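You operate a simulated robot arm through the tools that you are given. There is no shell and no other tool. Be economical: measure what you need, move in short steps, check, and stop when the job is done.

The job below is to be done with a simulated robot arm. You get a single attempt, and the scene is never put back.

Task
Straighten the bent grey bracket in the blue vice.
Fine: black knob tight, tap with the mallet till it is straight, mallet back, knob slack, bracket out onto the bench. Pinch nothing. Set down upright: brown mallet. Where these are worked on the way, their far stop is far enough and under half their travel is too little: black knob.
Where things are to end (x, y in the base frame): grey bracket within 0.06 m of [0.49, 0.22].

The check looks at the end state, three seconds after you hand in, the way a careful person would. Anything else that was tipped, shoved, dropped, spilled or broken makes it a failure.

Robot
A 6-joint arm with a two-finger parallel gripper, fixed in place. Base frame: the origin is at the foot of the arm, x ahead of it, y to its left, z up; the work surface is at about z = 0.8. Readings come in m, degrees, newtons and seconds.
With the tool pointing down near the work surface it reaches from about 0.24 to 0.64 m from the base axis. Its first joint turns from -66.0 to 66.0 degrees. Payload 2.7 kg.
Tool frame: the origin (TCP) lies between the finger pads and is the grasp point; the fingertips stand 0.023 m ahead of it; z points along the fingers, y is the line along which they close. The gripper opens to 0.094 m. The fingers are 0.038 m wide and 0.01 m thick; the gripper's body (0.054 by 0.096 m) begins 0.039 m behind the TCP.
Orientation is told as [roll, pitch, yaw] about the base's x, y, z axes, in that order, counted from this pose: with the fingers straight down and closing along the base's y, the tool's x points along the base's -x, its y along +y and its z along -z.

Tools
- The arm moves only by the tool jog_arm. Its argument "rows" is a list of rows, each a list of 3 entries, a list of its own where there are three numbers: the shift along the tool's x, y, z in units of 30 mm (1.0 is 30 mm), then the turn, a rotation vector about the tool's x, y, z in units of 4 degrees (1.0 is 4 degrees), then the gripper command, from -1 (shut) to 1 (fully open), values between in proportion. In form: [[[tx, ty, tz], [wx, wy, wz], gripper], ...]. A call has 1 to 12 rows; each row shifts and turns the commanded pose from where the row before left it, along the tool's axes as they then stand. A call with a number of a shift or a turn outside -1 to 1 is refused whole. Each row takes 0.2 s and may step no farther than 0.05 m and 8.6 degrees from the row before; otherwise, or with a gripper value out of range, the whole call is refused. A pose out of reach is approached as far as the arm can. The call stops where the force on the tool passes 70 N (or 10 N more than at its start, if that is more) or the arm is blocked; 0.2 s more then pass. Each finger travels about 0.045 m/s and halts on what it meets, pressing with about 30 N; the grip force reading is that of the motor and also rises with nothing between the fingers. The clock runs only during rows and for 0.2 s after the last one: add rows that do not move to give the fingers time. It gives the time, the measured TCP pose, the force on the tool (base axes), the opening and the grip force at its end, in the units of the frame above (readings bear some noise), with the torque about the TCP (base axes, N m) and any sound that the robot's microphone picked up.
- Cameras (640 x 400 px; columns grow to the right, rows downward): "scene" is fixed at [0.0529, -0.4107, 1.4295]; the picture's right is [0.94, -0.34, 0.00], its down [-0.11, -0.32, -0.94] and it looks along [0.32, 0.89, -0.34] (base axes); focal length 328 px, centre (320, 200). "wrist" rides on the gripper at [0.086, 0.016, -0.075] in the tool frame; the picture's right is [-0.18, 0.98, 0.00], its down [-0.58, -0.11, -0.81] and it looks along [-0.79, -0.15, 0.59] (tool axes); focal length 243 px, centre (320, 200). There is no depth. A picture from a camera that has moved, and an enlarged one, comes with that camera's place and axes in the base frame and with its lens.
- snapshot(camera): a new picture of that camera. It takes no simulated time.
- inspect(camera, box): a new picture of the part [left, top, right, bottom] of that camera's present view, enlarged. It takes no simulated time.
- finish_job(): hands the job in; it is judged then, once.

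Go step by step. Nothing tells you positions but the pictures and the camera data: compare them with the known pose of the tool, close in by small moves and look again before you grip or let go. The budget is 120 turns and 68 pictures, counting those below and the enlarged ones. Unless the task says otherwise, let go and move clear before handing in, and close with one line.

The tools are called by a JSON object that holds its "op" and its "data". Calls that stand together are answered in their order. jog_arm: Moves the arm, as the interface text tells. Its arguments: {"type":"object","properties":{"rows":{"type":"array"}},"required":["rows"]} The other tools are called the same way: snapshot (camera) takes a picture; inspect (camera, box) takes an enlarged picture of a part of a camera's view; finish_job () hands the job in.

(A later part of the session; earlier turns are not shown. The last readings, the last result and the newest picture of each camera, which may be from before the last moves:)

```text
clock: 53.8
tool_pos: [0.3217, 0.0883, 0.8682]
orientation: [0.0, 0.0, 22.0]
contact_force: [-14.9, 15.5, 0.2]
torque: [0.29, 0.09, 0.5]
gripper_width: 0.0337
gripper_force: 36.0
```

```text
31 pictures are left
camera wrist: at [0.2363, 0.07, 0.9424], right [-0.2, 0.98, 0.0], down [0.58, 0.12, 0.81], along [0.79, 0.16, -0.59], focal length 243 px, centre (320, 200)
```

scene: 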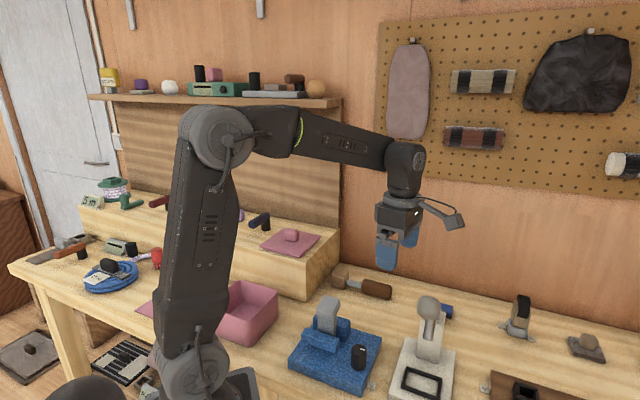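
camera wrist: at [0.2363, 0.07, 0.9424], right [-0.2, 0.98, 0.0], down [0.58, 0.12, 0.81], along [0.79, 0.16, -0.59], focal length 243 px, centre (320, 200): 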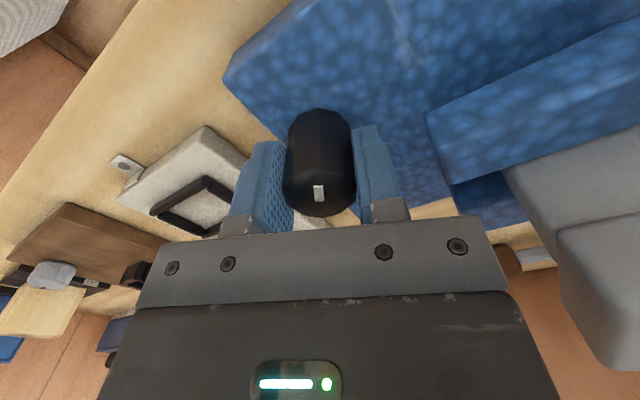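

The knob came to its stop: the fingers slipped at 0.5 N m and the jaw is on the stem. I'll let go, rise, and turn toward the mallet.

{"op": "jog_arm", "data": {"rows": [[[0, 0, 0], [0, 0, 0], 0.5], [[0, 0, 0], [0, 0, 0], 0.5], [[0, 0, -1], [0, 0, 0], 0.7], [[0, 0, -1], [0, 0, 0], 0.7], [[0, 0, -1], [0, 0, 0], 1], [[0, 0, -1], [0, 0, 0], 1], [[0, 0, -1], [0, 0, 0], 1], [[0, 0, -1], [0, 0, 0], 1], [[0, 0, -1], [0, 0, 0], 1], [[0, 0, -1], [0, 0, 0], 1], [[0, 0, -1], [0, 0, 0], 1], [[0, 0, -1], [0, 0, 0], 1]]}}

{"op": "jog_arm", "data": {"rows": [[[0, 0, 0], [0, 0, -1], 1], [[0, 0, 0], [0, 0, -1], 1], [[0, 0, 0], [0, 0, -1], 1], [[0, 0, 0], [0, 0, -1], 1], [[0, 0, 0], [0, 0, -1], 1], [[0, 0, 0], [0, 0, -1], 1], [[0, 0, 0], [0, 0, -1], 1], [[0, 0, 0], [0, 0, -1], 1], [[0, 0, 0], [0, 0, -1], 1], [[0, 0, 0], [0, 0, -1], 1], [[0, 0, 0], [0, 0, -1], 1], [[0, 0, 0], [0, 0, -1], 1]]}}

{"op": "jog_arm", "data": {"rows": [[[0, 0, 0], [0, 0, -1], 1], [[0, 0, 0], [0, 0, -1], 1], [[0, 0, 0], [0, 0, -1], 1], [[0, 0, 0], [0, 0, -1], 1], [[0, 0, 0], [0, 0, -1], 1], [[0, 0, 0], [0, 0, -1], 1], [[0, 0, 0], [0, 0, -1], 1], [[0, 0, 0], [0, 0, -1], 1], [[0, 0, 0], [0, 0, -1], 1], [[0, 0, 0], [0, 0, -1], 1], [[0, 0, 0], [0, 0, -1], 1], [[0, 0, 0], [0, 0, -1], 1]]}}

```text
clock: 56.4
tool_pos: [0.3207, 0.0883, 1.1686]
orientation: [0.0, 0.0, 22.1]
contact_force: [0.4, -0.4, 0.0]
torque: [0.01, 0.01, 0.01]
gripper_width: 0.0943
gripper_force: 0.1
```

```text
clock: 59.0
tool_pos: [0.3213, 0.0879, 1.1669]
orientation: [0.0, 0.0, 70.1]
contact_force: [-0.4, 0.4, 0.8]
torque: [-0.01, 0.01, 0.01]
gripper_width: 0.0939
gripper_force: 0.0
```

```text
clock: 61.6
tool_pos: [0.3216, 0.0889, 1.1687]
orientation: [-0.1, -0.1, 118.1]
contact_force: [0.4, -0.5, -0.6]
torque: [0.01, -0.01, 0.01]
gripper_width: 0.0943
gripper_force: 0.1
```

{"op": "jog_arm", "data": {"rows": [[[0, 0, 0], [0, 0, -1], 1], [[0, 0, 0], [0, 0, -1], 1], [[0, 0, 0], [0, 0, -1], 1], [[0, 0, 0], [0, 0, -1], 1], [[0, 0, 0], [0, 0, -1], 1], [[0, 0, 0], [0, 0, -0.5], 1], [[-0.065, -0.963, 0], [0, 0, 0], 1], [[-0.065, -0.963, 0], [0, 0, 0], 1], [[-0.065, -0.963, 0], [0, 0, 0], 1], [[-0.065, -0.963, 0], [0, 0, 0], 1], [[-0.065, -0.963, 0], [0, 0, 0], 1]]}}

{"op": "jog_arm", "data": {"rows": [[[-0.065, -0.963, 0], [0, 0, 0], 1], [[-0.065, -0.963, 0], [0, 0, 0], 1], [[-0.065, -0.963, 0], [0, 0, 0], 1], [[-0.065, -0.963, 0], [0, 0, 0], 1], [[-0.065, -0.963, 0], [0, 0, 0], 1], [[-0.065, -0.963, 0], [0, 0, 0], 1], [[0, 0, 1], [0, 0, 0], 1], [[0, 0, 1], [0, 0, 0], 1], [[0, 0, 1], [0, 0, 0], 1], [[0, 0, 1], [0, 0, 0], 1], [[0, 0, 1], [0, 0, 0], 1]]}}

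{"op": "snapshot", "data": {"camera": "wrist"}}

```text
clock: 64.0
tool_pos: [0.408, 0.2052, 1.1684]
orientation: [-0.1, 0.2, 139.9]
contact_force: [1.0, 0.2, 0.2]
torque: [-0.02, 0.03, -0.03]
gripper_width: 0.0939
gripper_force: 0.0
```

```text
clock: 66.4
tool_pos: [0.4837, 0.3197, 1.0083]
orientation: [-0.2, 0.2, 140.0]
contact_force: [-0.6, 0.3, 0.4]
torque: [0.03, 0.02, -0.02]
gripper_width: 0.094
gripper_force: 0.1
out of reach, approached as far as the arm can: row 5, 6
```

```text
30 pictures are left
camera wrist: at [0.5394, 0.2512, 1.0832], right [-0.77, -0.63, 0.0], down [-0.38, 0.46, 0.81], along [-0.51, 0.62, -0.59], focal length 243 px, centre (320, 200)
```

wrist: 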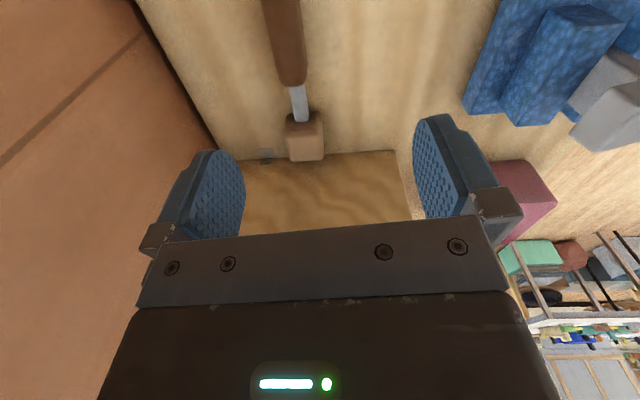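

{"op": "jog_arm", "data": {"rows": [[[0, 0, 1], [0, 0, 1], 1], [[-0.2, -0.5, 0.8], [0, 0, 0], 1], [[-0.2, -0.5, 0.6], [0, 0, 0], 1], [[-0.18, -0.44, 0.3], [0, 0, 0], 1]]}}

{"op": "snapshot", "data": {"camera": "wrist"}}

```text
clock: 67.4
tool_pos: [0.5017, 0.3626, 0.9285]
orientation: [0.0, 0.1, 136.1]
contact_force: [-0.3, 0.0, 0.1]
torque: [-0.01, -0.02, -0.02]
gripper_width: 0.094
gripper_force: 0.1
```

```text
29 pictures are left
camera wrist: at [0.553, 0.2893, 1.0026], right [-0.82, -0.58, 0.0], down [-0.34, 0.48, 0.81], along [-0.47, 0.66, -0.59], focal length 243 px, centre (320, 200)
```

wrist: 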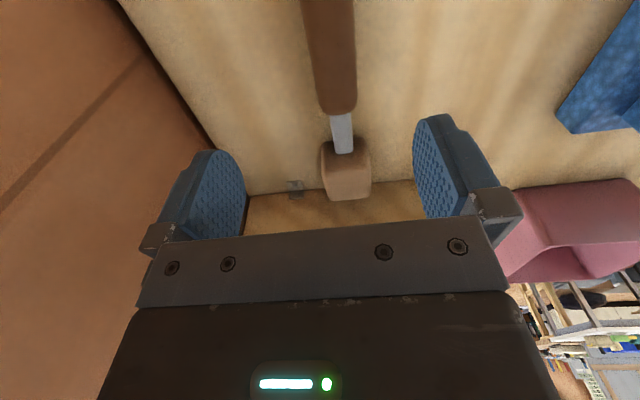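

{"op": "jog_arm", "data": {"rows": [[[-0.2, 0.35, 0], [0, 0, 0], 1], [[0, 0, 1], [0, 0, 0], 1], [[0, 0, 1], [0, 0, 0], 1], [[0, 0, 0.85], [0, 0, 0], 1], [[0, 0, 0.3], [0, 0, 0], 1]]}}

{"op": "snapshot", "data": {"camera": "wrist"}}

```text
clock: 68.6
tool_pos: [0.4898, 0.3592, 0.8328]
orientation: [-0.1, 0.0, 136.0]
contact_force: [-0.2, -0.2, 0.0]
torque: [-0.01, -0.02, -0.01]
gripper_width: 0.0942
gripper_force: 0.1
```

```text
28 pictures are left
camera wrist: at [0.541, 0.2859, 0.9075], right [-0.82, -0.58, 0.0], down [-0.34, 0.48, 0.81], along [-0.47, 0.66, -0.59], focal length 243 px, centre (320, 200)
```

wrist: 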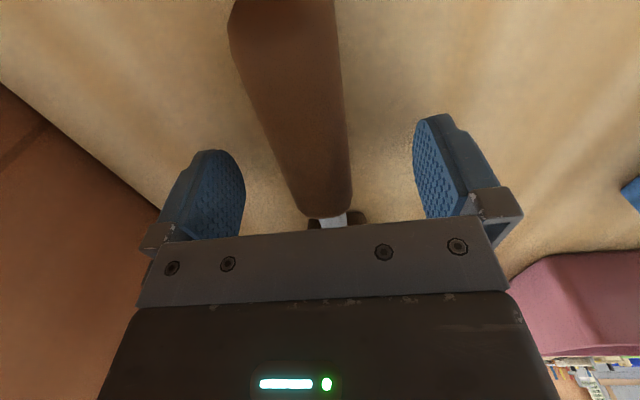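

{"op": "jog_arm", "data": {"rows": [[[0, 0, 0], [0, 0, 0], -0.3], [[0, 0, 0], [0, 0, 0], -0.3], [[0, 0, 0], [0, 0, 0], -0.3], [[0, 0, 0], [0, 0, 0], -0.5], [[0, 0, 0], [0, 0, 0], -1], [[0, 0, 0], [0, 0, 0], -1]]}}

{"op": "jog_arm", "data": {"rows": [[[0, 0, -0.5], [0, 0, 0], -1], [[0, 0, -0.7], [0, 0, 0], -1]]}}

{"op": "inspect", "data": {"camera": "scene", "box": [300, 220, 440, 320]}}

```text
clock: 70.0
tool_pos: [0.4899, 0.3582, 0.8341]
orientation: [0.0, -0.1, 136.1]
contact_force: [0.8, 2.4, -0.4]
torque: [0.12, 0.13, -0.23]
gripper_width: 0.0297
gripper_force: 30.1
```

```text
clock: 70.6
tool_pos: [0.4894, 0.3595, 0.8685]
orientation: [0.0, 0.0, 136.0]
contact_force: [0.3, 0.2, -2.4]
torque: [-0.05, -0.07, 0.03]
gripper_width: 0.0299
gripper_force: 29.8
```

```text
4.00 times, centred on (370, 270) of scene
camera zoom: at [0.053, -0.4107, 1.4295], right [0.94, -0.34, 0.0], down [-0.11, -0.32, -0.94], along [0.32, 0.89, -0.34], focal length 1312 px, centre (120, -80)
```

zoom: 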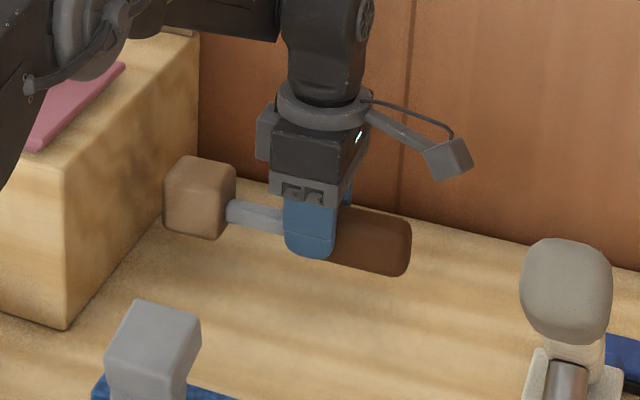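

The mallet is held; its head centre is about 0.095 m ahead of the grip and its underside about 0.033 m below the TCP. I'll lift it high and carry it toward the vice.

{"op": "jog_arm", "data": {"rows": [[[0, 0, -1], [0, 0, 0], -1], [[0, 0, -1], [0, 0, 0], -1], [[0, 0, -1], [0, 0, 0], -1], [[0, 0.3, -1], [0, 0, 0], -1], [[0, 0.5, -1], [0, 0, 0], -1], [[0, 0.9, -1], [0, 0, 0], -1], [[0, 0.9, -1], [0, 0, 0], -1], [[0, 0.9, -1], [0, 0, 0], -1], [[0.1, 0.95, 0], [0, 0, 0], -1], [[0.1, 0.95, 0], [0, 0, 0], -1], [[0.1, 0.95, 0], [0, 0, 0], -1], [[0.1, 0.95, 0], [0, 0, 0], -1]]}}

{"op": "jog_arm", "data": {"rows": [[[0, 0, 0], [0, 0, 1], -1], [[0, 0, 0], [0, 0, 1], -1], [[0, 0, 0], [0, 0, 1], -1], [[0, 0, 0], [0, 0, 1], -1], [[0, 0, 0], [0, 0, 1], -1], [[0, 0, 0], [0, 0, 1], -1], [[0, 0, 0], [0, 0, 1], -1], [[0, 0, 0], [0, 0, 1], -1], [[0, 0, 0], [0, 0, 1], -1], [[0, 0, 0], [0, 0, 1], -1], [[0, 0, 0], [0, 0, 1], -1], [[0, 0, 0], [0, 0, 0.75], -1]]}}

```text
clock: 73.2
tool_pos: [0.3463, 0.1923, 1.1095]
orientation: [0.0, 0.1, 136.0]
contact_force: [-0.8, -0.5, -3.6]
torque: [-0.07, -0.06, -0.01]
gripper_width: 0.0296
gripper_force: 30.0
```

```text
clock: 75.8
tool_pos: [0.3468, 0.1919, 1.1088]
orientation: [-0.1, 0.0, 89.1]
contact_force: [0.2, -0.1, -3.1]
torque: [-0.11, -0.02, 0.0]
gripper_width: 0.03
gripper_force: 30.4
```

{"op": "jog_arm", "data": {"rows": [[[0.77, 0.42, 0], [0, 0, 0], -1], [[0.77, 0.42, 0], [0, 0, 0], -1], [[0.77, 0.42, 0], [0, 0, 0], -1], [[0.75, 0.42, 0], [0, 0, 0], -1], [[0, 0, 0.8], [0, 0, 0], -1], [[0, 0, 0.8], [0, 0, 0], -1], [[0, 0, 0.8], [0, 0, 0], -1]]}}

{"op": "snapshot", "data": {"camera": "wrist"}}

{"op": "inspect", "data": {"camera": "scene", "box": [270, 240, 400, 330]}}

```text
clock: 77.4
tool_pos: [0.2931, 0.1018, 1.0363]
orientation: [0.0, 0.0, 89.0]
contact_force: [-0.1, -0.9, -3.2]
torque: [-0.11, 0.0, 0.01]
gripper_width: 0.0295
gripper_force: 30.3
```

```text
26 pictures are left
camera wrist: at [0.2766, 0.0146, 1.1107], right [-0.98, 0.2, 0.0], down [0.12, 0.58, 0.81], along [0.16, 0.79, -0.59], focal length 243 px, centre (320, 200)
```

wrist: 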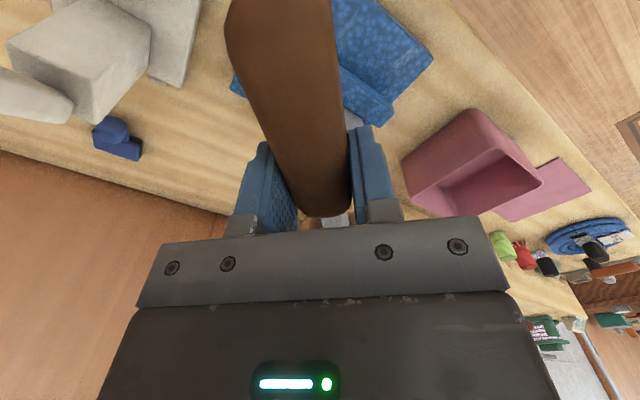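

```text
4.44 times, centred on (335, 285) of scene
camera zoom: at [0.0529, -0.4107, 1.4295], right [0.94, -0.34, 0.0], down [-0.11, -0.32, -0.94], along [0.32, 0.89, -0.34], focal length 1458 px, centre (253, -178)
```

zoom: 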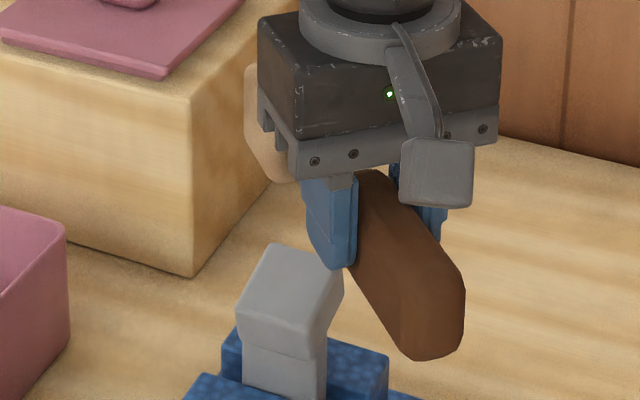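

{"op": "jog_arm", "data": {"rows": [[[0, 0, 0.6], [0, 0, 0], -1], [[0, 0, 0.6], [0, 0, 0], -1], [[0, 0, 0.4], [0, 0, 0], -1]]}}

{"op": "inspect", "data": {"camera": "scene", "box": [270, 240, 400, 330]}}

```text
clock: 78.2
tool_pos: [0.2955, 0.1007, 0.9882]
orientation: [0.0, 0.1, 89.0]
contact_force: [-0.1, 0.1, -3.2]
torque: [-0.11, 0.03, 0.0]
gripper_width: 0.0298
gripper_force: 30.6
```

```text
4.44 times, centred on (335, 285) of scene
camera zoom: at [0.0529, -0.4107, 1.4295], right [0.94, -0.34, 0.0], down [-0.11, -0.32, -0.94], along [0.32, 0.89, -0.34], focal length 1458 px, centre (253, -178)
```

zoom: 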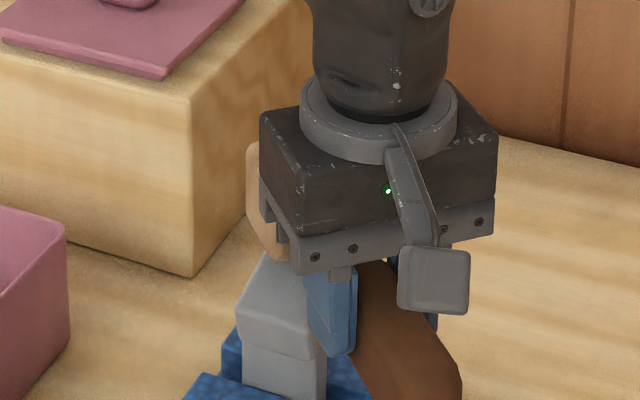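

{"op": "jog_arm", "data": {"rows": [[[0, 0, 0.8], [0, 0, 0], -1]]}}

```text
clock: 78.6
tool_pos: [0.2959, 0.1022, 0.9669]
orientation: [-0.3, -0.1, 89.0]
contact_force: [-1.6, -3.1, 15.7]
torque: [1.18, 0.48, 0.22]
gripper_width: 0.0298
gripper_force: 30.1
```

Contact was made. I'll lift and see whether the block moved.

{"op": "jog_arm", "data": {"rows": [[[0, 0, -1], [0, 0, 0], -1], [[0, 0, -0.7], [0, 0, 0], -1]]}}

{"op": "inspect", "data": {"camera": "scene", "box": [300, 285, 364, 325]}}

```text
clock: 79.2
tool_pos: [0.2952, 0.1015, 1.0159]
orientation: [-0.1, -0.1, 89.0]
contact_force: [0.2, -0.5, -3.1]
torque: [-0.06, 0.0, 0.0]
gripper_width: 0.0298
gripper_force: 29.9
```

```text
10.00 times, centred on (332, 305) of scene
camera zoom: at [0.0529, -0.4107, 1.4295], right [0.94, -0.34, 0.0], down [-0.11, -0.32, -0.94], along [0.32, 0.89, -0.34], focal length 3280 px, centre (200, -850)
```

zoom: 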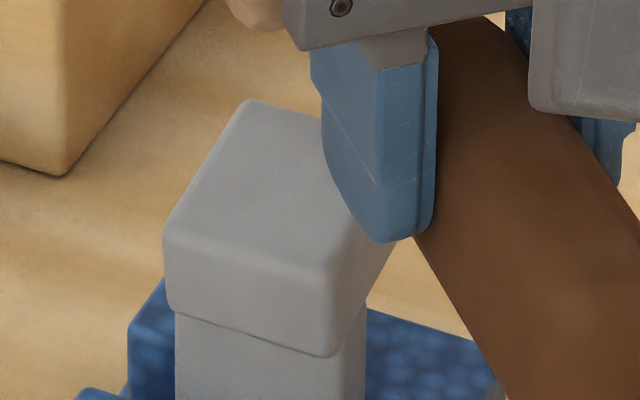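

The block turned a little toward level, so tapping down works. More taps.

{"op": "jog_arm", "data": {"rows": [[[0, 0, 1], [0, 0, 0], -1], [[0, 0, 0.9], [0, 0, 0], -1], [[0, 0, -0.9], [0, 0, 0], -1], [[0, 0, 0.95], [0, 0, 0], -1], [[0, 0, -0.9], [0, 0, 0], -1], [[0, 0, 1], [0, 0, 0], -1]]}}

{"op": "jog_arm", "data": {"rows": [[[0, 0, -1], [0, 0, 0], -1], [[0, 0, -0.8], [0, 0, 0], -1]]}}

{"op": "inspect", "data": {"camera": "scene", "box": [300, 285, 364, 325]}}

```text
clock: 80.6
tool_pos: [0.2962, 0.1014, 0.9551]
orientation: [-0.4, -0.1, 89.0]
contact_force: [0.0, -3.3, 16.5]
torque: [1.27, 0.42, 0.14]
gripper_width: 0.0297
gripper_force: 30.2
```

```text
clock: 81.2
tool_pos: [0.2947, 0.1017, 1.0077]
orientation: [-0.1, 0.1, 89.1]
contact_force: [0.2, -0.4, -3.2]
torque: [-0.1, 0.01, 0.01]
gripper_width: 0.0297
gripper_force: 30.7
```

```text
10.00 times, centred on (332, 305) of scene
camera zoom: at [0.053, -0.4107, 1.4295], right [0.94, -0.34, 0.0], down [-0.11, -0.32, -0.94], along [0.32, 0.89, -0.34], focal length 3280 px, centre (200, -850)
```

zoom: 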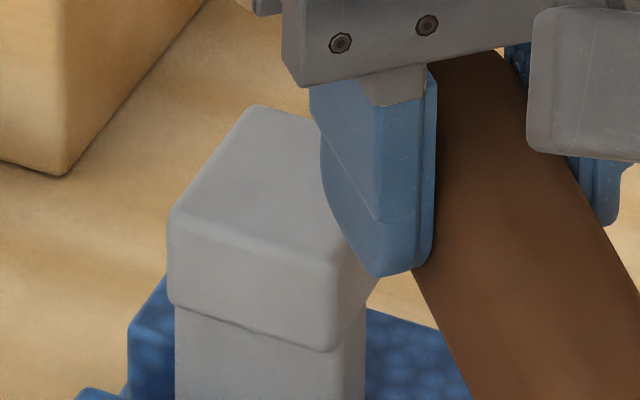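

{"op": "jog_arm", "data": {"rows": [[[0, 0, 0.9], [0, 0, 0], -1], [[0, 0, 1], [0, 0, 0], -1]]}}

{"op": "jog_arm", "data": {"rows": [[[0, 0, -1], [0, 0, 0], -1], [[0, 0, -1], [0, 0, 0], -1], [[0, 0, -1], [0, 0, 0], -1]]}}

{"op": "inspect", "data": {"camera": "scene", "box": [300, 285, 364, 325]}}

```text
clock: 81.8
tool_pos: [0.297, 0.1037, 0.9522]
orientation: [-0.3, -0.2, 89.0]
contact_force: [-0.9, -3.5, 15.4]
torque: [1.23, 0.48, 0.21]
gripper_width: 0.0296
gripper_force: 30.3
```

```text
clock: 82.6
tool_pos: [0.2948, 0.1023, 1.0415]
orientation: [0.0, 0.0, 89.0]
contact_force: [-0.8, 0.0, -3.2]
torque: [-0.14, 0.0, 0.05]
gripper_width: 0.0298
gripper_force: 30.1
```

```text
10.00 times, centred on (332, 305) of scene
camera zoom: at [0.0529, -0.4107, 1.4295], right [0.94, -0.34, 0.0], down [-0.11, -0.32, -0.94], along [0.32, 0.89, -0.34], focal length 3280 px, centre (200, -850)
```

zoom: 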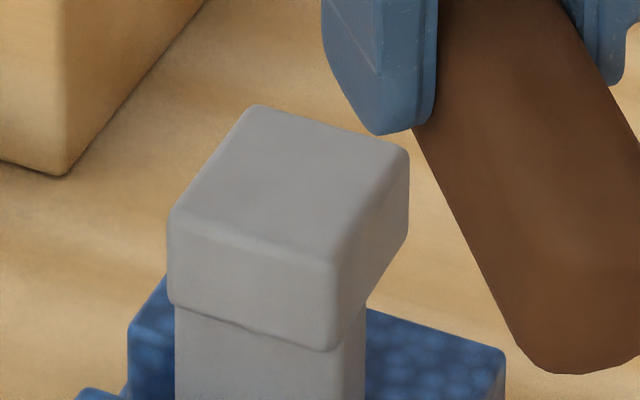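

{"op": "jog_arm", "data": {"rows": [[[0, 0, 0.8], [0, 0, 0], -1], [[0, 0, 0.8], [0, 0, 0], -1], [[0, 0, 0.7], [0, 0, 0], -1], [[0, 0, 0.9], [0, 0, 0], -1]]}}

{"op": "jog_arm", "data": {"rows": [[[0, 0, -1], [0, 0, 0], -1], [[0, 0, -1], [0, 0, 0], -1], [[0, 0, -1], [0, 0, 0], -1]]}}

{"op": "inspect", "data": {"camera": "scene", "box": [300, 285, 364, 325]}}

```text
clock: 83.6
tool_pos: [0.2965, 0.1035, 0.9472]
orientation: [-0.4, -0.1, 89.0]
contact_force: [-2.1, -2.0, 14.0]
torque: [1.23, 0.44, 0.25]
gripper_width: 0.03
gripper_force: 30.3
```

```text
clock: 84.4
tool_pos: [0.2941, 0.1022, 1.0369]
orientation: [-0.1, 0.0, 89.0]
contact_force: [-0.3, -0.2, -2.6]
torque: [-0.1, 0.0, 0.01]
gripper_width: 0.0301
gripper_force: 29.9
```

```text
10.00 times, centred on (332, 305) of scene
camera zoom: at [0.0529, -0.4107, 1.4295], right [0.94, -0.34, 0.0], down [-0.11, -0.32, -0.94], along [0.32, 0.89, -0.34], focal length 3280 px, centre (200, -850)
```

zoom: 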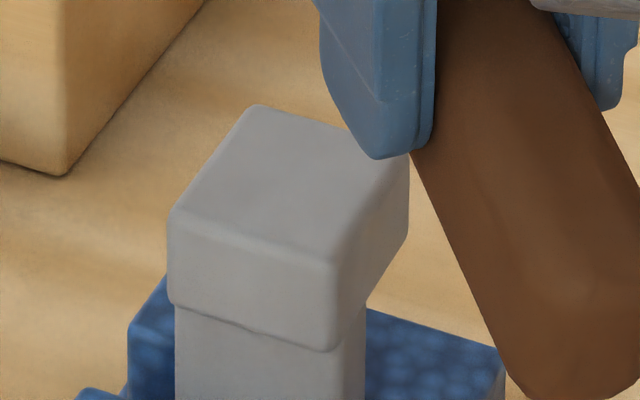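

{"op": "inspect", "data": {"camera": "scene", "box": [290, 230, 390, 330]}}

```text
4.00 times, centred on (340, 280) of scene
camera zoom: at [0.0529, -0.4107, 1.4295], right [0.94, -0.34, 0.0], down [-0.11, -0.32, -0.94], along [0.32, 0.89, -0.34], focal length 1312 px, centre (240, -120)
```

zoom: 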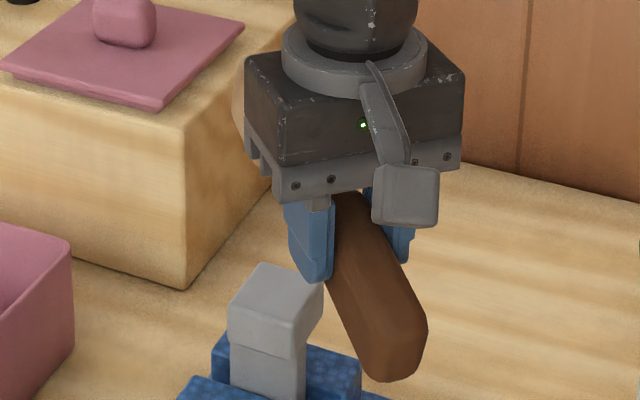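

The mallet has pitched a few degrees in the grip. I'll level it with the wrist and give two more taps to be sure the block is at its stop.

{"op": "jog_arm", "data": {"rows": [[[0, 0, 0], [0, 1, 0], -1], [[0, 0, 0], [0, 1, 0], -1], [[0.1, 0, 0.8], [0, 0, 0], -1], [[0.1, 0, 0.8], [0, 0, 0], -1], [[0, 0, 1], [0, 0, 0], -1], [[0, 0, -0.7], [0, 0, 0], -1], [[0, 0, 1], [0, 0, 0], -1]]}}

{"op": "jog_arm", "data": {"rows": [[[0, 0, -1], [0, 0, 0], -1], [[0, 0, -1], [0, 0, 0], -1], [[0, 0, -1], [0, 0, 0], -1]]}}

{"op": "inspect", "data": {"camera": "scene", "box": [300, 285, 364, 325]}}

```text
clock: 86.0
tool_pos: [0.2957, 0.0849, 0.9517]
orientation: [-0.4, 7.9, 88.9]
contact_force: [-3.1, -2.3, 16.2]
torque: [1.29, 0.18, 0.2]
gripper_width: 0.0302
gripper_force: 29.8
```

```text
clock: 86.8
tool_pos: [0.2934, 0.0971, 1.0403]
orientation: [0.0, 8.0, 89.0]
contact_force: [-0.1, -0.7, -2.0]
torque: [-0.09, -0.01, -0.03]
gripper_width: 0.03
gripper_force: 30.0
```

```text
10.00 times, centred on (332, 305) of scene
camera zoom: at [0.0529, -0.4107, 1.4295], right [0.94, -0.34, 0.0], down [-0.11, -0.32, -0.94], along [0.32, 0.89, -0.34], focal length 3280 px, centre (200, -850)
```

zoom: 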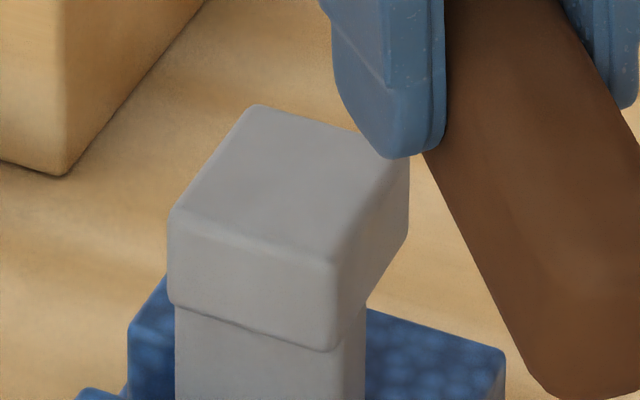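

The block no longer moves and its edges are level: it is at its stop, straight. Now the mallet goes back along the path it came by.

{"op": "jog_arm", "data": {"rows": [[[0, 0, -1], [0, -1, 0], -1], [[0, 0, -1], [0, -1, 0], -1], [[0, 0, -0.33], [0, 0, 0], -1], [[-0.8, -0.43, 0], [0, 0, 0], -1], [[-0.8, -0.43, 0], [0, 0, 0], -1], [[-0.8, -0.43, 0], [0, 0, 0], -1], [[-0.8, -0.43, 0], [0, 0, 0], -1]]}}

{"op": "jog_arm", "data": {"rows": [[[0, 0, 0], [0, 0, -1], -1], [[0, 0, 0], [0, 0, -1], -1], [[0, 0, 0], [0, 0, -1], -1], [[0, 0, 0], [0, 0, -1], -1], [[0, 0, 0], [0, 0, -1], -1], [[0, 0, 0], [0, 0, -1], -1], [[0, 0, 0], [0, 0, -1], -1], [[0, 0, 0], [0, 0, -1], -1], [[0, 0, 0], [0, 0, -1], -1], [[0, 0, 0], [0, 0, -1], -1], [[0, 0, 0], [0, 0, -1], -1], [[0, 0, 0], [0, 0, -0.75], -1]]}}

```text
clock: 88.4
tool_pos: [0.3468, 0.1968, 1.1086]
orientation: [0.0, 0.0, 89.0]
contact_force: [-0.5, 0.3, -2.0]
torque: [-0.1, -0.04, 0.01]
gripper_width: 0.0298
gripper_force: 30.0
```

```text
clock: 91.0
tool_pos: [0.3488, 0.1978, 1.1101]
orientation: [0.0, 0.0, 136.2]
contact_force: [-0.9, -0.4, -3.2]
torque: [-0.09, -0.11, 0.02]
gripper_width: 0.0301
gripper_force: 30.1
```

{"op": "jog_arm", "data": {"rows": [[[-0.09, -0.95, 0], [0, 0, 0], -1], [[-0.09, -0.95, 0], [0, 0, 0], -1], [[-0.09, -0.95, 0], [0, 0, 0], -1], [[-0.09, -0.95, 0], [0, 0, 0], -1], [[0, -0.9, 1], [0, 0, 0], -1], [[0, -0.9, 1], [0, 0, 0], -1], [[0, -0.9, 1], [0, 0, 0], -1], [[0, -0.4, 1], [0, 0, 0], -1], [[0, -0.23, 1], [0, 0, 0], -1], [[0, 0, 1], [0, 0, 0], -1], [[0, 0, 1], [0, 0, 0], -1]]}}

{"op": "inspect", "data": {"camera": "scene", "box": [300, 220, 440, 320]}}

```text
clock: 93.4
tool_pos: [0.4898, 0.3597, 0.8976]
orientation: [0.0, 0.2, 136.0]
contact_force: [-0.9, 0.1, -3.4]
torque: [-0.07, -0.05, 0.02]
gripper_width: 0.0299
gripper_force: 29.8
```

```text
4.00 times, centred on (370, 270) of scene
camera zoom: at [0.053, -0.4107, 1.4295], right [0.94, -0.34, 0.0], down [-0.11, -0.32, -0.94], along [0.32, 0.89, -0.34], focal length 1312 px, centre (120, -80)
```

zoom: 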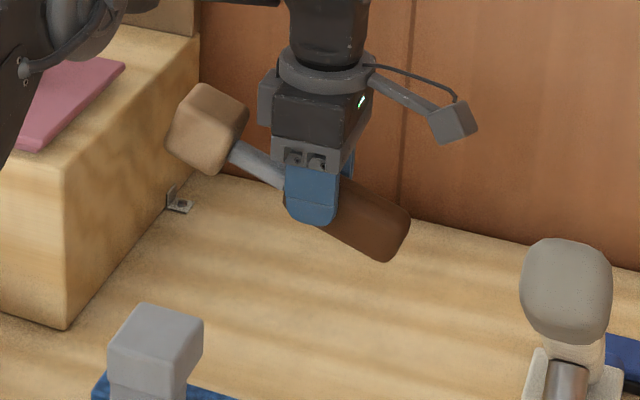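

{"op": "jog_arm", "data": {"rows": [[[0, 0, 0], [0, 1, 0], -1], [[0, 0, 0], [0, 1, 0], -1], [[0, 0, 0], [0, 1, 0], -1], [[0, 0, 0], [0, 1, 0], -1]]}}

{"op": "inspect", "data": {"camera": "scene", "box": [300, 220, 440, 320]}}

```text
clock: 94.4
tool_pos: [0.4897, 0.3586, 0.8998]
orientation: [-0.2, 16.1, 135.9]
contact_force: [0.5, 0.4, -3.2]
torque: [-0.09, -0.08, 0.02]
gripper_width: 0.0303
gripper_force: 29.9
```

```text
4.00 times, centred on (370, 270) of scene
camera zoom: at [0.053, -0.4107, 1.4295], right [0.94, -0.34, 0.0], down [-0.11, -0.32, -0.94], along [0.32, 0.89, -0.34], focal length 1312 px, centre (120, -80)
```

zoom: 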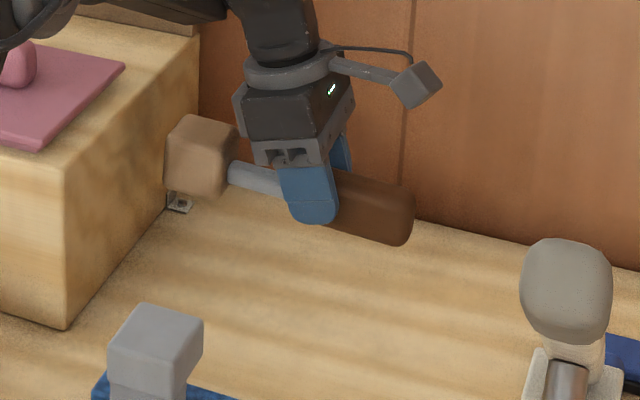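

{"op": "jog_arm", "data": {"rows": [[[-0.2, 0, 0.7], [0, 0, 0], -1], [[-0.2, 0, 0.7], [0, 0, 0], -1], [[-0.15, 0, 0.52], [0, 0, 0], -1], [[0, 0, 0], [0, 0, 0], -1]]}}

{"op": "inspect", "data": {"camera": "scene", "box": [325, 255, 405, 305]}}

```text
clock: 95.4
tool_pos: [0.4889, 0.3589, 0.8377]
orientation: [0.1, 16.1, 136.0]
contact_force: [0.2, -0.1, -2.5]
torque: [-0.06, -0.09, 0.0]
gripper_width: 0.03
gripper_force: 29.6
```

```text
8.00 times, centred on (365, 280) of scene
camera zoom: at [0.053, -0.4107, 1.4295], right [0.94, -0.34, 0.0], down [-0.11, -0.32, -0.94], along [0.32, 0.89, -0.34], focal length 2624 px, centre (-40, -440)
```

zoom: 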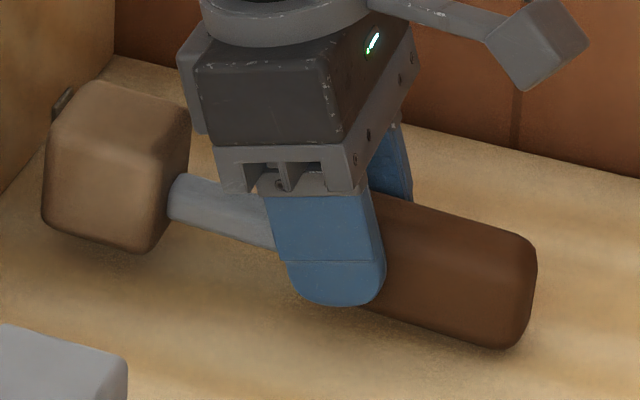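

{"op": "jog_arm", "data": {"rows": [[[0, 0, 0], [0, 0.8, 0], -1], [[0, 0, 0], [0, 0.8, 0], -1], [[-0.04, 0, 0.09], [0, 0, 0], -1], [[0, 0, 0], [0, 0, 0], -1]]}}

{"op": "inspect", "data": {"camera": "scene", "box": [325, 255, 405, 305]}}

```text
clock: 96.4
tool_pos: [0.4895, 0.3593, 0.8369]
orientation: [0.0, 22.5, 136.0]
contact_force: [-2.9, -5.9, 9.2]
torque: [0.6, 1.17, 0.77]
gripper_width: 0.0298
gripper_force: 30.1
```

```text
8.00 times, centred on (365, 280) of scene
camera zoom: at [0.0528, -0.411, 1.4294], right [0.94, -0.34, 0.0], down [-0.11, -0.32, -0.94], along [0.32, 0.89, -0.34], focal length 2624 px, centre (-40, -440)
```

zoom: 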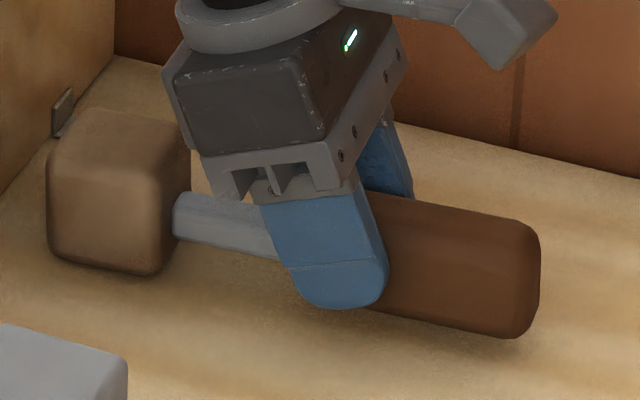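

{"op": "jog_arm", "data": {"rows": [[[-0.03, 0, 0.06], [0, -0.3, 0], -1], [[-0.03, 0, 0.06], [0, -0.3, 0], -1], [[0, 0, 0], [0, 0, 0], -1]]}}

{"op": "inspect", "data": {"camera": "scene", "box": [325, 255, 405, 305]}}

```text
clock: 97.2
tool_pos: [0.4892, 0.36, 0.8317]
orientation: [0.0, 20.1, 136.0]
contact_force: [2.3, -2.0, 5.1]
torque: [-0.6, -0.51, -0.02]
gripper_width: 0.03
gripper_force: 29.7
```

```text
8.00 times, centred on (365, 280) of scene
camera zoom: at [0.0529, -0.4108, 1.4295], right [0.94, -0.34, 0.0], down [-0.11, -0.32, -0.94], along [0.32, 0.89, -0.34], focal length 2624 px, centre (-40, -440)
```

zoom: 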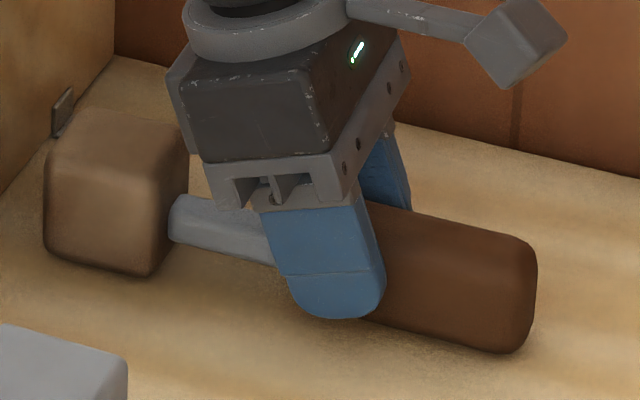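

The mallet sits as in the first picture. I'll open, rise straight up and level the tool.

{"op": "jog_arm", "data": {"rows": [[[0, 0, 0], [0, 0, 0], -0.2], [[0, 0, 0], [0, 0, 0], 0.4], [[0, 0, 0], [0, 0, 0], 1], [[0, 0, 0], [0, 0, 0], 1], [[0, 0, 0], [0, 0, 0], 1], [[0.2, 0, -0.55], [0, 0, 0], 1], [[0.3, 0, -0.85], [0, 0, 0], 1], [[0.3, 0, -0.85], [0, 0, 0], 1], [[0, 0, -0.3], [0, -1, 0], 1], [[0, 0.5, -0.5], [0, -1, 0], 1], [[0, 0.5, -0.5], [0, -1, 0], 1], [[0, 0.5, -0.5], [0, -1, 0], 1]]}}

{"op": "inspect", "data": {"camera": "scene", "box": [270, 250, 430, 400]}}

```text
clock: 99.8
tool_pos: [0.4471, 0.3365, 0.9565]
orientation: [0.0, 4.0, 136.0]
contact_force: [-0.7, -0.3, 0.6]
torque: [0.04, -0.01, 0.02]
gripper_width: 0.0937
gripper_force: 0.1
```

```text
2.67 times, centred on (350, 325) of scene
camera zoom: at [0.0529, -0.4107, 1.4295], right [0.94, -0.34, 0.0], down [-0.11, -0.32, -0.94], along [0.32, 0.89, -0.34], focal length 875 px, centre (240, -133)
```

zoom: 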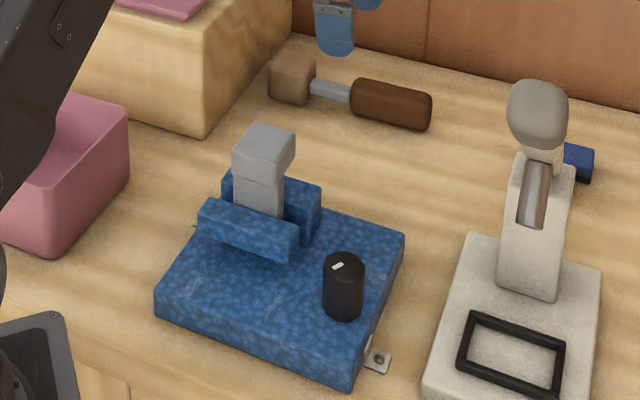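

The mallet matches its first picture. Now back to the knob to slacken it.

{"op": "jog_arm", "data": {"rows": [[[0, 0, -1], [0, -1, 0], 1], [[0, 0, -1], [0, 0, 0], 1], [[0.305, 0.982, -0.9], [0, 0, 0], 1], [[0.305, 0.982, -0.9], [0, 0, 0], 1], [[0.305, 0.982, -0.9], [0, 0, 0], 1], [[0.305, 0.982, -0.9], [0, 0, 0], 1], [[0.305, 0.982, -0.9], [0, 0, 0], 1], [[0.305, 0.982, 0], [0, 0, 0], 1], [[0.305, 0.982, 0], [0, 0, 0], 1], [[0.305, 0.982, 0], [0, 0, 0], 1], [[0.305, 0.982, 0], [0, 0, 0], 1]]}}

{"op": "jog_arm", "data": {"rows": [[[0, 0, 0], [0, 0, 1], 1], [[0, 0, 0], [0, 0, 1], 1], [[0, 0, 0], [0, 0, 1], 1], [[0, 0, 0], [0, 0, 1], 1], [[0, 0, 0], [0, 0, 1], 1], [[0, 0, 0], [0, 0, 1], 1], [[0, 0, 0], [0, 0, 1], 1], [[0, 0, 0], [0, 0, 1], 1], [[0, 0, 0], [0, 0, 1], 1], [[0, 0, 0], [0, 0, 1], 1], [[0, 0, 0], [0, 0, 1], 1], [[0, 0, 0], [0, 0, 1], 1]]}}

{"op": "jog_arm", "data": {"rows": [[[0, 0, 0], [0, 0, 1], 1], [[0, 0, 0], [0, 0, 1], 1], [[0, 0, 0], [0, 0, 1], 1], [[0, 0, 0], [0, 0, 1], 1], [[0, 0, 0], [0, 0, 1], 1], [[0, 0, 0], [0, 0, 1], 1], [[0, 0, 0], [0, 0, 1], 1], [[0, 0, 0], [0, 0, 1], 1], [[0, 0, 0], [0, 0, 1], 1], [[0, 0, 0], [0, 0, 1], 1], [[0, 0, 0], [0, 0, 1], 1], [[0, 0, 0], [0, 0, 1], 1]]}}

{"op": "jog_arm", "data": {"rows": [[[0, 0, 0], [0, 0, 1], 1], [[0, 0, 0], [0, 0, 1], 1], [[0, 0, 0], [0, 0, 1], 1], [[0, 0, 0], [0, 0, 1], 1], [[0, 0, 0], [0, 0, 1], 1], [[0, 0, 0], [0, 0, 1], 1], [[0, 0, 0], [0, 0, 1], 1], [[0, 0, 0], [0, 0, 1], 1], [[0, 0, 0], [0, 0, 1], 1], [[0, 0, 0], [0, 0, 1], 1], [[0, 0, 0], [0, 0, 1], 1], [[0, 0, 0], [0, 0, 1], 1]]}}

```text
clock: 102.2
tool_pos: [0.3218, 0.0888, 1.1515]
orientation: [0.0, 0.1, 136.1]
contact_force: [0.4, 0.1, 0.9]
torque: [0.01, 0.0, -0.01]
gripper_width: 0.0938
gripper_force: 0.0
```

```text
clock: 104.8
tool_pos: [0.322, 0.0891, 1.151]
orientation: [-0.1, 0.0, 87.9]
contact_force: [-0.8, -0.1, -0.2]
torque: [0.01, 0.0, 0.02]
gripper_width: 0.0939
gripper_force: 0.1
```

```text
clock: 107.4
tool_pos: [0.3222, 0.0882, 1.1521]
orientation: [0.0, 0.0, 39.9]
contact_force: [0.5, 1.1, -0.3]
torque: [0.0, 0.01, 0.0]
gripper_width: 0.0943
gripper_force: 0.1
```

```text
clock: 110.0
tool_pos: [0.3216, 0.089, 1.1514]
orientation: [0.0, -0.2, -8.1]
contact_force: [0.6, -0.3, 0.4]
torque: [-0.02, -0.02, -0.01]
gripper_width: 0.094
gripper_force: 0.1
```

{"op": "jog_arm", "data": {"rows": [[[0, 0, 1], [0, 0, 0], 0.4], [[0, 0, 1], [0, 0, 0], 0.3], [[0, 0, 1], [0, 0, 0], 0.3], [[0, 0, 1], [0, 0, 0], 0.3], [[0, 0, 1], [0, 0, 0], 0.3], [[0, 0, 1], [0, 0, 0], 0.3], [[0, 0, 1], [0, 0, 0], 0.3], [[0, 0, 1], [0, 0, 0], 0.3], [[0, 0, 0.9], [0, 0, 0], 0.3], [[0, 0, 0.5], [0, 0, 0], 0.3]]}}

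{"op": "jog_arm", "data": {"rows": [[[0, 0, 0], [0, 0, 0], -0.6], [[0, 0, 0], [0, 0, 0], -0.6], [[0, 0, 0], [0, 0, 0], -0.6], [[0, 0, 0], [0, 0, -1], -0.6], [[0, 0, 0], [0, 0, -1], -0.6], [[0, 0, 0], [0, 0, -1], -0.6], [[0, 0, 0], [0, 0, -1], -0.6], [[0, 0, 0], [0, 0, -1], -0.6], [[0, 0, 0], [0, 0, -1], -0.6], [[0, 0, 0], [0, 0, -1], -0.6], [[0, 0, 0], [0, 0, -1], -0.6]]}}

{"op": "snapshot", "data": {"camera": "wrist"}}

```text
clock: 112.2
tool_pos: [0.3229, 0.0892, 0.8705]
orientation: [0.0, -0.1, -8.0]
contact_force: [0.1, -0.1, 1.2]
torque: [-0.01, 0.02, -0.01]
gripper_width: 0.0612
gripper_force: 0.1
```

```text
clock: 114.6
tool_pos: [0.3215, 0.0882, 0.8684]
orientation: [0.0, 0.0, 24.1]
contact_force: [10.0, -28.5, -27.1]
torque: [1.04, -0.41, -0.06]
gripper_width: 0.0339
gripper_force: 45.1
```

```text
11 pictures are left
camera wrist: at [0.2365, 0.0667, 0.943], right [-0.23, 0.97, 0.0], down [0.58, 0.14, 0.81], along [0.78, 0.19, -0.59], focal length 243 px, centre (320, 200)
```

wrist: 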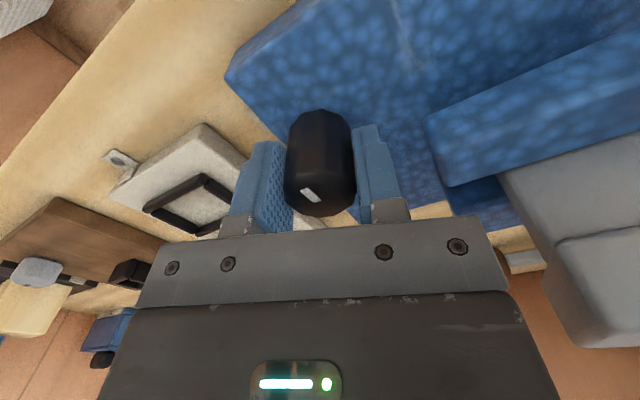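

{"op": "jog_arm", "data": {"rows": [[[0.03, -0.06, 0.06], [0, 0, -1], -0.6], [[0, 0, 0], [0, 0, -1], -0.6], [[0, 0, 0], [0, 0, -1], -0.6], [[0, 0, 0], [0, 0, -1], -0.6], [[0, 0, 0], [0, 0, -1], -0.6], [[0, 0, 0], [0, 0, -1], -0.6], [[0, 0, 0], [0, 0, -1], -0.6], [[0, 0, 0], [0, 0, -1], -0.6], [[0, 0, 0], [0, 0, -1], -0.6], [[0, 0, 0], [0, 0, -1], -0.6], [[0, 0, 0], [0, 0, -1], -0.6], [[0, 0, 0], [0, 0, -1], -0.6]]}}

{"op": "jog_arm", "data": {"rows": [[[0, 0, 0], [0, 0, -1], -0.6], [[0, 0, 0], [0, 0, -1], -0.6], [[0, 0, 0], [0, 0, -1], -0.6], [[0, 0, 0], [0, 0, -1], -0.6]]}}

```text
clock: 117.2
tool_pos: [0.3206, 0.0878, 0.8674]
orientation: [-0.2, -0.1, 72.1]
contact_force: [-6.3, 24.8, 24.1]
torque: [0.56, 0.83, -0.07]
gripper_width: 0.0338
gripper_force: 45.2
```

```text
clock: 118.2
tool_pos: [0.3204, 0.0873, 0.8665]
orientation: [-0.2, 0.1, 88.2]
contact_force: [1.8, 24.2, 14.7]
torque: [0.42, 0.75, -0.03]
gripper_width: 0.0339
gripper_force: 44.8
```

{"op": "jog_arm", "data": {"rows": [[[0, 0, 0], [0, 0, 0], 0.2], [[0, 0, 0], [0, 0, 0], 0.2], [[0, 0, 0], [0, 0, 1], 0.2], [[0, 0, 0], [0, 0, 1], 0.2], [[0, 0, 0], [0, 0, 1], 0.2], [[0, 0, 0], [0, 0, 1], 0.2], [[0, 0, 0], [0, 0, 1], 0.2], [[0, 0, 0], [0, 0, 1], 0.2], [[0, 0, 0], [0, 0, 1], 0.2], [[0, 0, 0], [0, 0, 1], 0.2]]}}

{"op": "jog_arm", "data": {"rows": [[[0, 0, 0], [0, 0, 0], -0.6], [[0, 0, 0], [0, 0, 0], -0.6], [[0, 0, 0], [0, 0, 0], -0.6], [[0, 0, 0], [0, 0, -1], -0.6], [[0, 0, 0], [0, 0, -1], -0.6], [[0, 0, 0], [0, 0, -1], -0.6], [[0, 0, 0], [0, 0, -1], -0.6], [[0, 0, 0], [0, 0, -1], -0.6], [[0, 0, 0], [0, 0, -1], -0.6]]}}

```text
clock: 120.4
tool_pos: [0.3221, 0.0875, 0.8676]
orientation: [0.1, 0.0, 55.9]
contact_force: [-0.4, -0.7, 0.3]
torque: [0.0, 0.0, -0.02]
gripper_width: 0.0565
gripper_force: 0.0
```

```text
clock: 122.4
tool_pos: [0.3224, 0.0879, 0.8677]
orientation: [-0.1, 0.0, 80.1]
contact_force: [-6.9, 0.1, 15.4]
torque: [0.25, 0.66, -0.09]
gripper_width: 0.0335
gripper_force: 45.2
```

{"op": "jog_arm", "data": {"rows": [[[0, 0, 0], [0, 0, -1], -0.6], [[0, 0, 0], [0, 0, -1], -0.6], [[0, 0, 0], [0, 0, -1], -0.6]]}}

{"op": "snapshot", "data": {"camera": "wrist"}}

```text
clock: 123.2
tool_pos: [0.3216, 0.0871, 0.8665]
orientation: [-0.1, 0.1, 92.1]
contact_force: [4.0, -1.1, -1.4]
torque: [0.4, 0.8, -0.54]
gripper_width: 0.0339
gripper_force: 44.6
```

```text
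10 pictures are left
camera wrist: at [0.3091, -0.0012, 0.9413], right [-0.99, 0.15, 0.0], down [0.09, 0.58, 0.81], along [0.12, 0.8, -0.59], focal length 243 px, centre (320, 200)
```

wrist: 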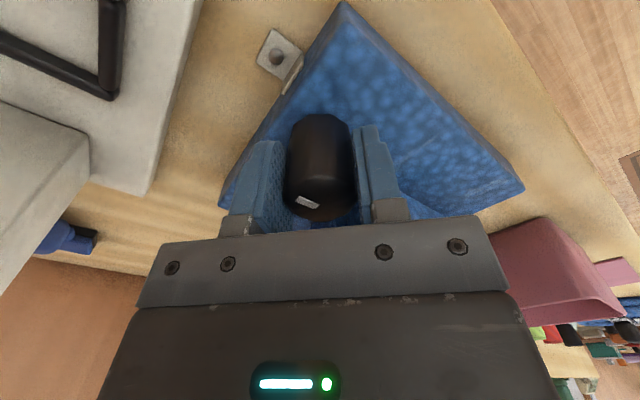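

The knob is back at its slack stop (-0.54 N m) with the mark where it began. I'll release it, rise, and go above the bracket with the fingers set to close across it.

{"op": "jog_arm", "data": {"rows": [[[0, 0, 0], [0, 0, 0], 0.3], [[0, 0, 0], [0, 0, 0], 0.5], [[0, 0, -1], [0, 0, 0], 0.6], [[0, 0, -1], [0, 0, 0], 1], [[0, 0, -1], [0, 0, 0], 1], [[0, 0, -1], [0, 0, 0], 1], [[0, 0, -1], [0, 0, 0], 1], [[0, 0, -1], [0, 0, 0], 1], [[0, 0, -0.5], [0, 0, 0], 1]]}}

{"op": "jog_arm", "data": {"rows": [[[0, 0, 0], [0, 0, 1], 1], [[0, 0, 0], [0, 0, 1], 1], [[0, 0, 0], [0, 0, 1], 1], [[0, 0, 0], [0, 0, 1], 1], [[0, 0, 0], [0, 0, 1], 1], [[0, 0, 0], [0, 0, 1], 1], [[0, 0, 0], [0, 0, 1], 1], [[0, 0, 0], [0, 0, 1], 1], [[0, 0, 0], [0, 0, 1], 1], [[0, 0, 0], [0, 0, 1], 1], [[0, 0, 0], [0, 0, 1], 1], [[0, 0, 0], [0, 0, 0.75], 1]]}}

{"op": "jog_arm", "data": {"rows": [[[-0.37, 0.78, 0], [0, 0, 0], 1], [[-0.37, 0.78, 0], [0, 0, 0], 1], [[-0.37, 0.78, 0], [0, 0, 0], 1], [[-0.37, 0.78, 0], [0, 0, 0], 1]]}}

{"op": "snapshot", "data": {"camera": "wrist"}}

```text
clock: 125.2
tool_pos: [0.3207, 0.0864, 1.0629]
orientation: [0.0, 0.0, 92.0]
contact_force: [-0.8, 0.5, 1.1]
torque: [0.01, 0.0, -0.01]
gripper_width: 0.094
gripper_force: 0.0
```

```text
clock: 127.8
tool_pos: [0.3212, 0.0872, 1.062]
orientation: [0.1, 0.0, 44.9]
contact_force: [-0.3, -1.0, 0.2]
torque: [0.03, -0.01, 0.01]
gripper_width: 0.094
gripper_force: 0.1
```

```text
clock: 128.8
tool_pos: [0.2852, 0.1848, 1.0635]
orientation: [-0.1, 0.0, 45.0]
contact_force: [-0.1, 0.6, -0.2]
torque: [0.0, -0.01, -0.02]
gripper_width: 0.0942
gripper_force: 0.0
```

```text
9 pictures are left
camera wrist: at [0.2134, 0.134, 1.1374], right [-0.56, 0.83, 0.0], down [0.49, 0.33, 0.81], along [0.67, 0.46, -0.59], focal length 243 px, centre (320, 200)
```

wrist: 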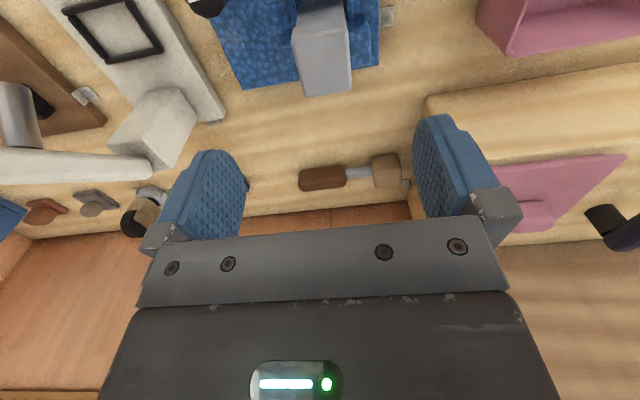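

{"op": "inspect", "data": {"camera": "wrist", "box": [260, 0, 380, 110]}}

```text
3.64 times, centred on (320, 55) of wrist
camera zoom: at [0.2134, 0.134, 1.1374], right [-0.56, 0.83, 0.0], down [0.49, 0.33, 0.81], along [0.67, 0.46, -0.59], focal length 882 px, centre (320, 727)
```

zoom: 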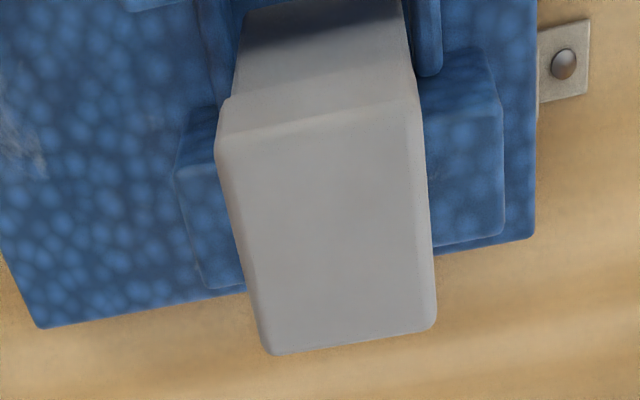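

{"op": "jog_arm", "data": {"rows": [[[-0.12, 0.1, 0.8], [0, 0, 0], 1], [[0, 0, 1], [0, 0, 0], 1], [[0, 0, 1], [0, 0, 0], 1], [[0, 0, 1], [0, 0, 0], 1], [[0, 0, 0.75], [0, 0, 0], 1]]}}

{"op": "snapshot", "data": {"camera": "wrist"}}

```text
clock: 130.0
tool_pos: [0.2873, 0.189, 0.9247]
orientation: [0.1, 0.1, 45.0]
contact_force: [-1.3, 0.0, -1.2]
torque: [0.02, 0.03, 0.0]
gripper_width: 0.094
gripper_force: 0.0
```

```text
7 pictures are left
camera wrist: at [0.2144, 0.1382, 0.999], right [-0.56, 0.83, 0.0], down [0.49, 0.33, 0.81], along [0.67, 0.46, -0.59], focal length 243 px, centre (320, 200)
```

wrist: 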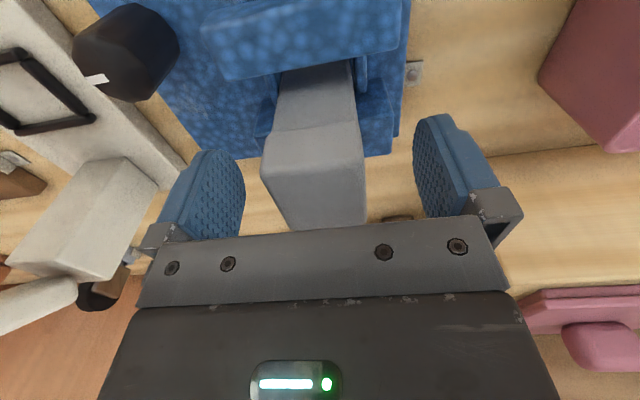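

The block sits centred between the fingers. Closing and lifting gently.

{"op": "jog_arm", "data": {"rows": [[[0, 0, 0], [0, 0, 0], -0.2], [[0, 0, 0], [0, 0, 0], -0.3], [[0, 0, 0], [0, 0, 0], -0.3], [[0, 0, 0], [0, 0, 0], -0.5], [[0, 0, 0], [0, 0, 0], -1], [[0, 0, 0], [0, 0, 0], -1]]}}

{"op": "jog_arm", "data": {"rows": [[[0, 0, -0.2], [0, 0, 0], -1], [[0, 0, -0.2], [0, 0, 0], -1], [[0, 0, -0.3], [0, 0, 0], -1]]}}

```text
clock: 131.4
tool_pos: [0.2872, 0.1898, 0.9244]
orientation: [0.0, 0.0, 45.0]
contact_force: [-0.1, 0.1, -0.5]
torque: [-0.05, -0.03, -0.02]
gripper_width: 0.0438
gripper_force: 30.1
```

```text
clock: 132.2
tool_pos: [0.2863, 0.1899, 0.9472]
orientation: [0.0, 0.0, 45.0]
contact_force: [0.0, -0.1, -0.8]
torque: [0.01, -0.01, -0.01]
gripper_width: 0.0437
gripper_force: 30.3
```

{"op": "jog_arm", "data": {"rows": [[[0, 0, -0.5], [0, 0, 0], -1], [[0, 0, -0.7], [0, 0, 0], -1], [[0, 0, -1], [0, 0, 0], -1], [[0, 0, -1], [0, 0, 0], -1], [[0, 0, -1], [0, 0, 0], -1]]}}

{"op": "inspect", "data": {"camera": "scene", "box": [270, 230, 450, 400]}}

```text
clock: 133.4
tool_pos: [0.2856, 0.1893, 1.0717]
orientation: [0.0, 0.1, 45.0]
contact_force: [-0.8, -0.4, -2.0]
torque: [0.0, 0.0, 0.03]
gripper_width: 0.0437
gripper_force: 29.8
```

```text
2.35 times, centred on (360, 315) of scene
camera zoom: at [0.0529, -0.4107, 1.4295], right [0.94, -0.34, 0.0], down [-0.11, -0.32, -0.94], along [0.32, 0.89, -0.34], focal length 772 px, centre (226, -71)
```

zoom: 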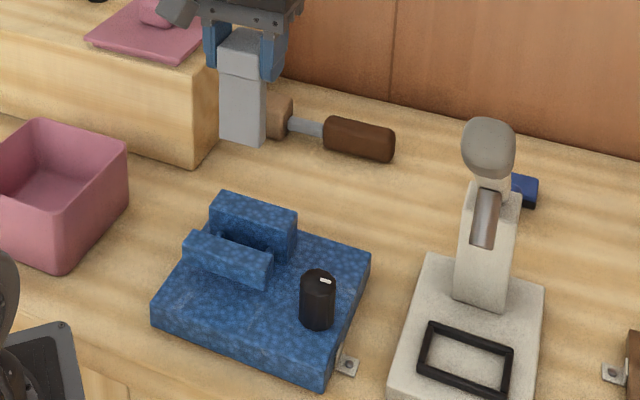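

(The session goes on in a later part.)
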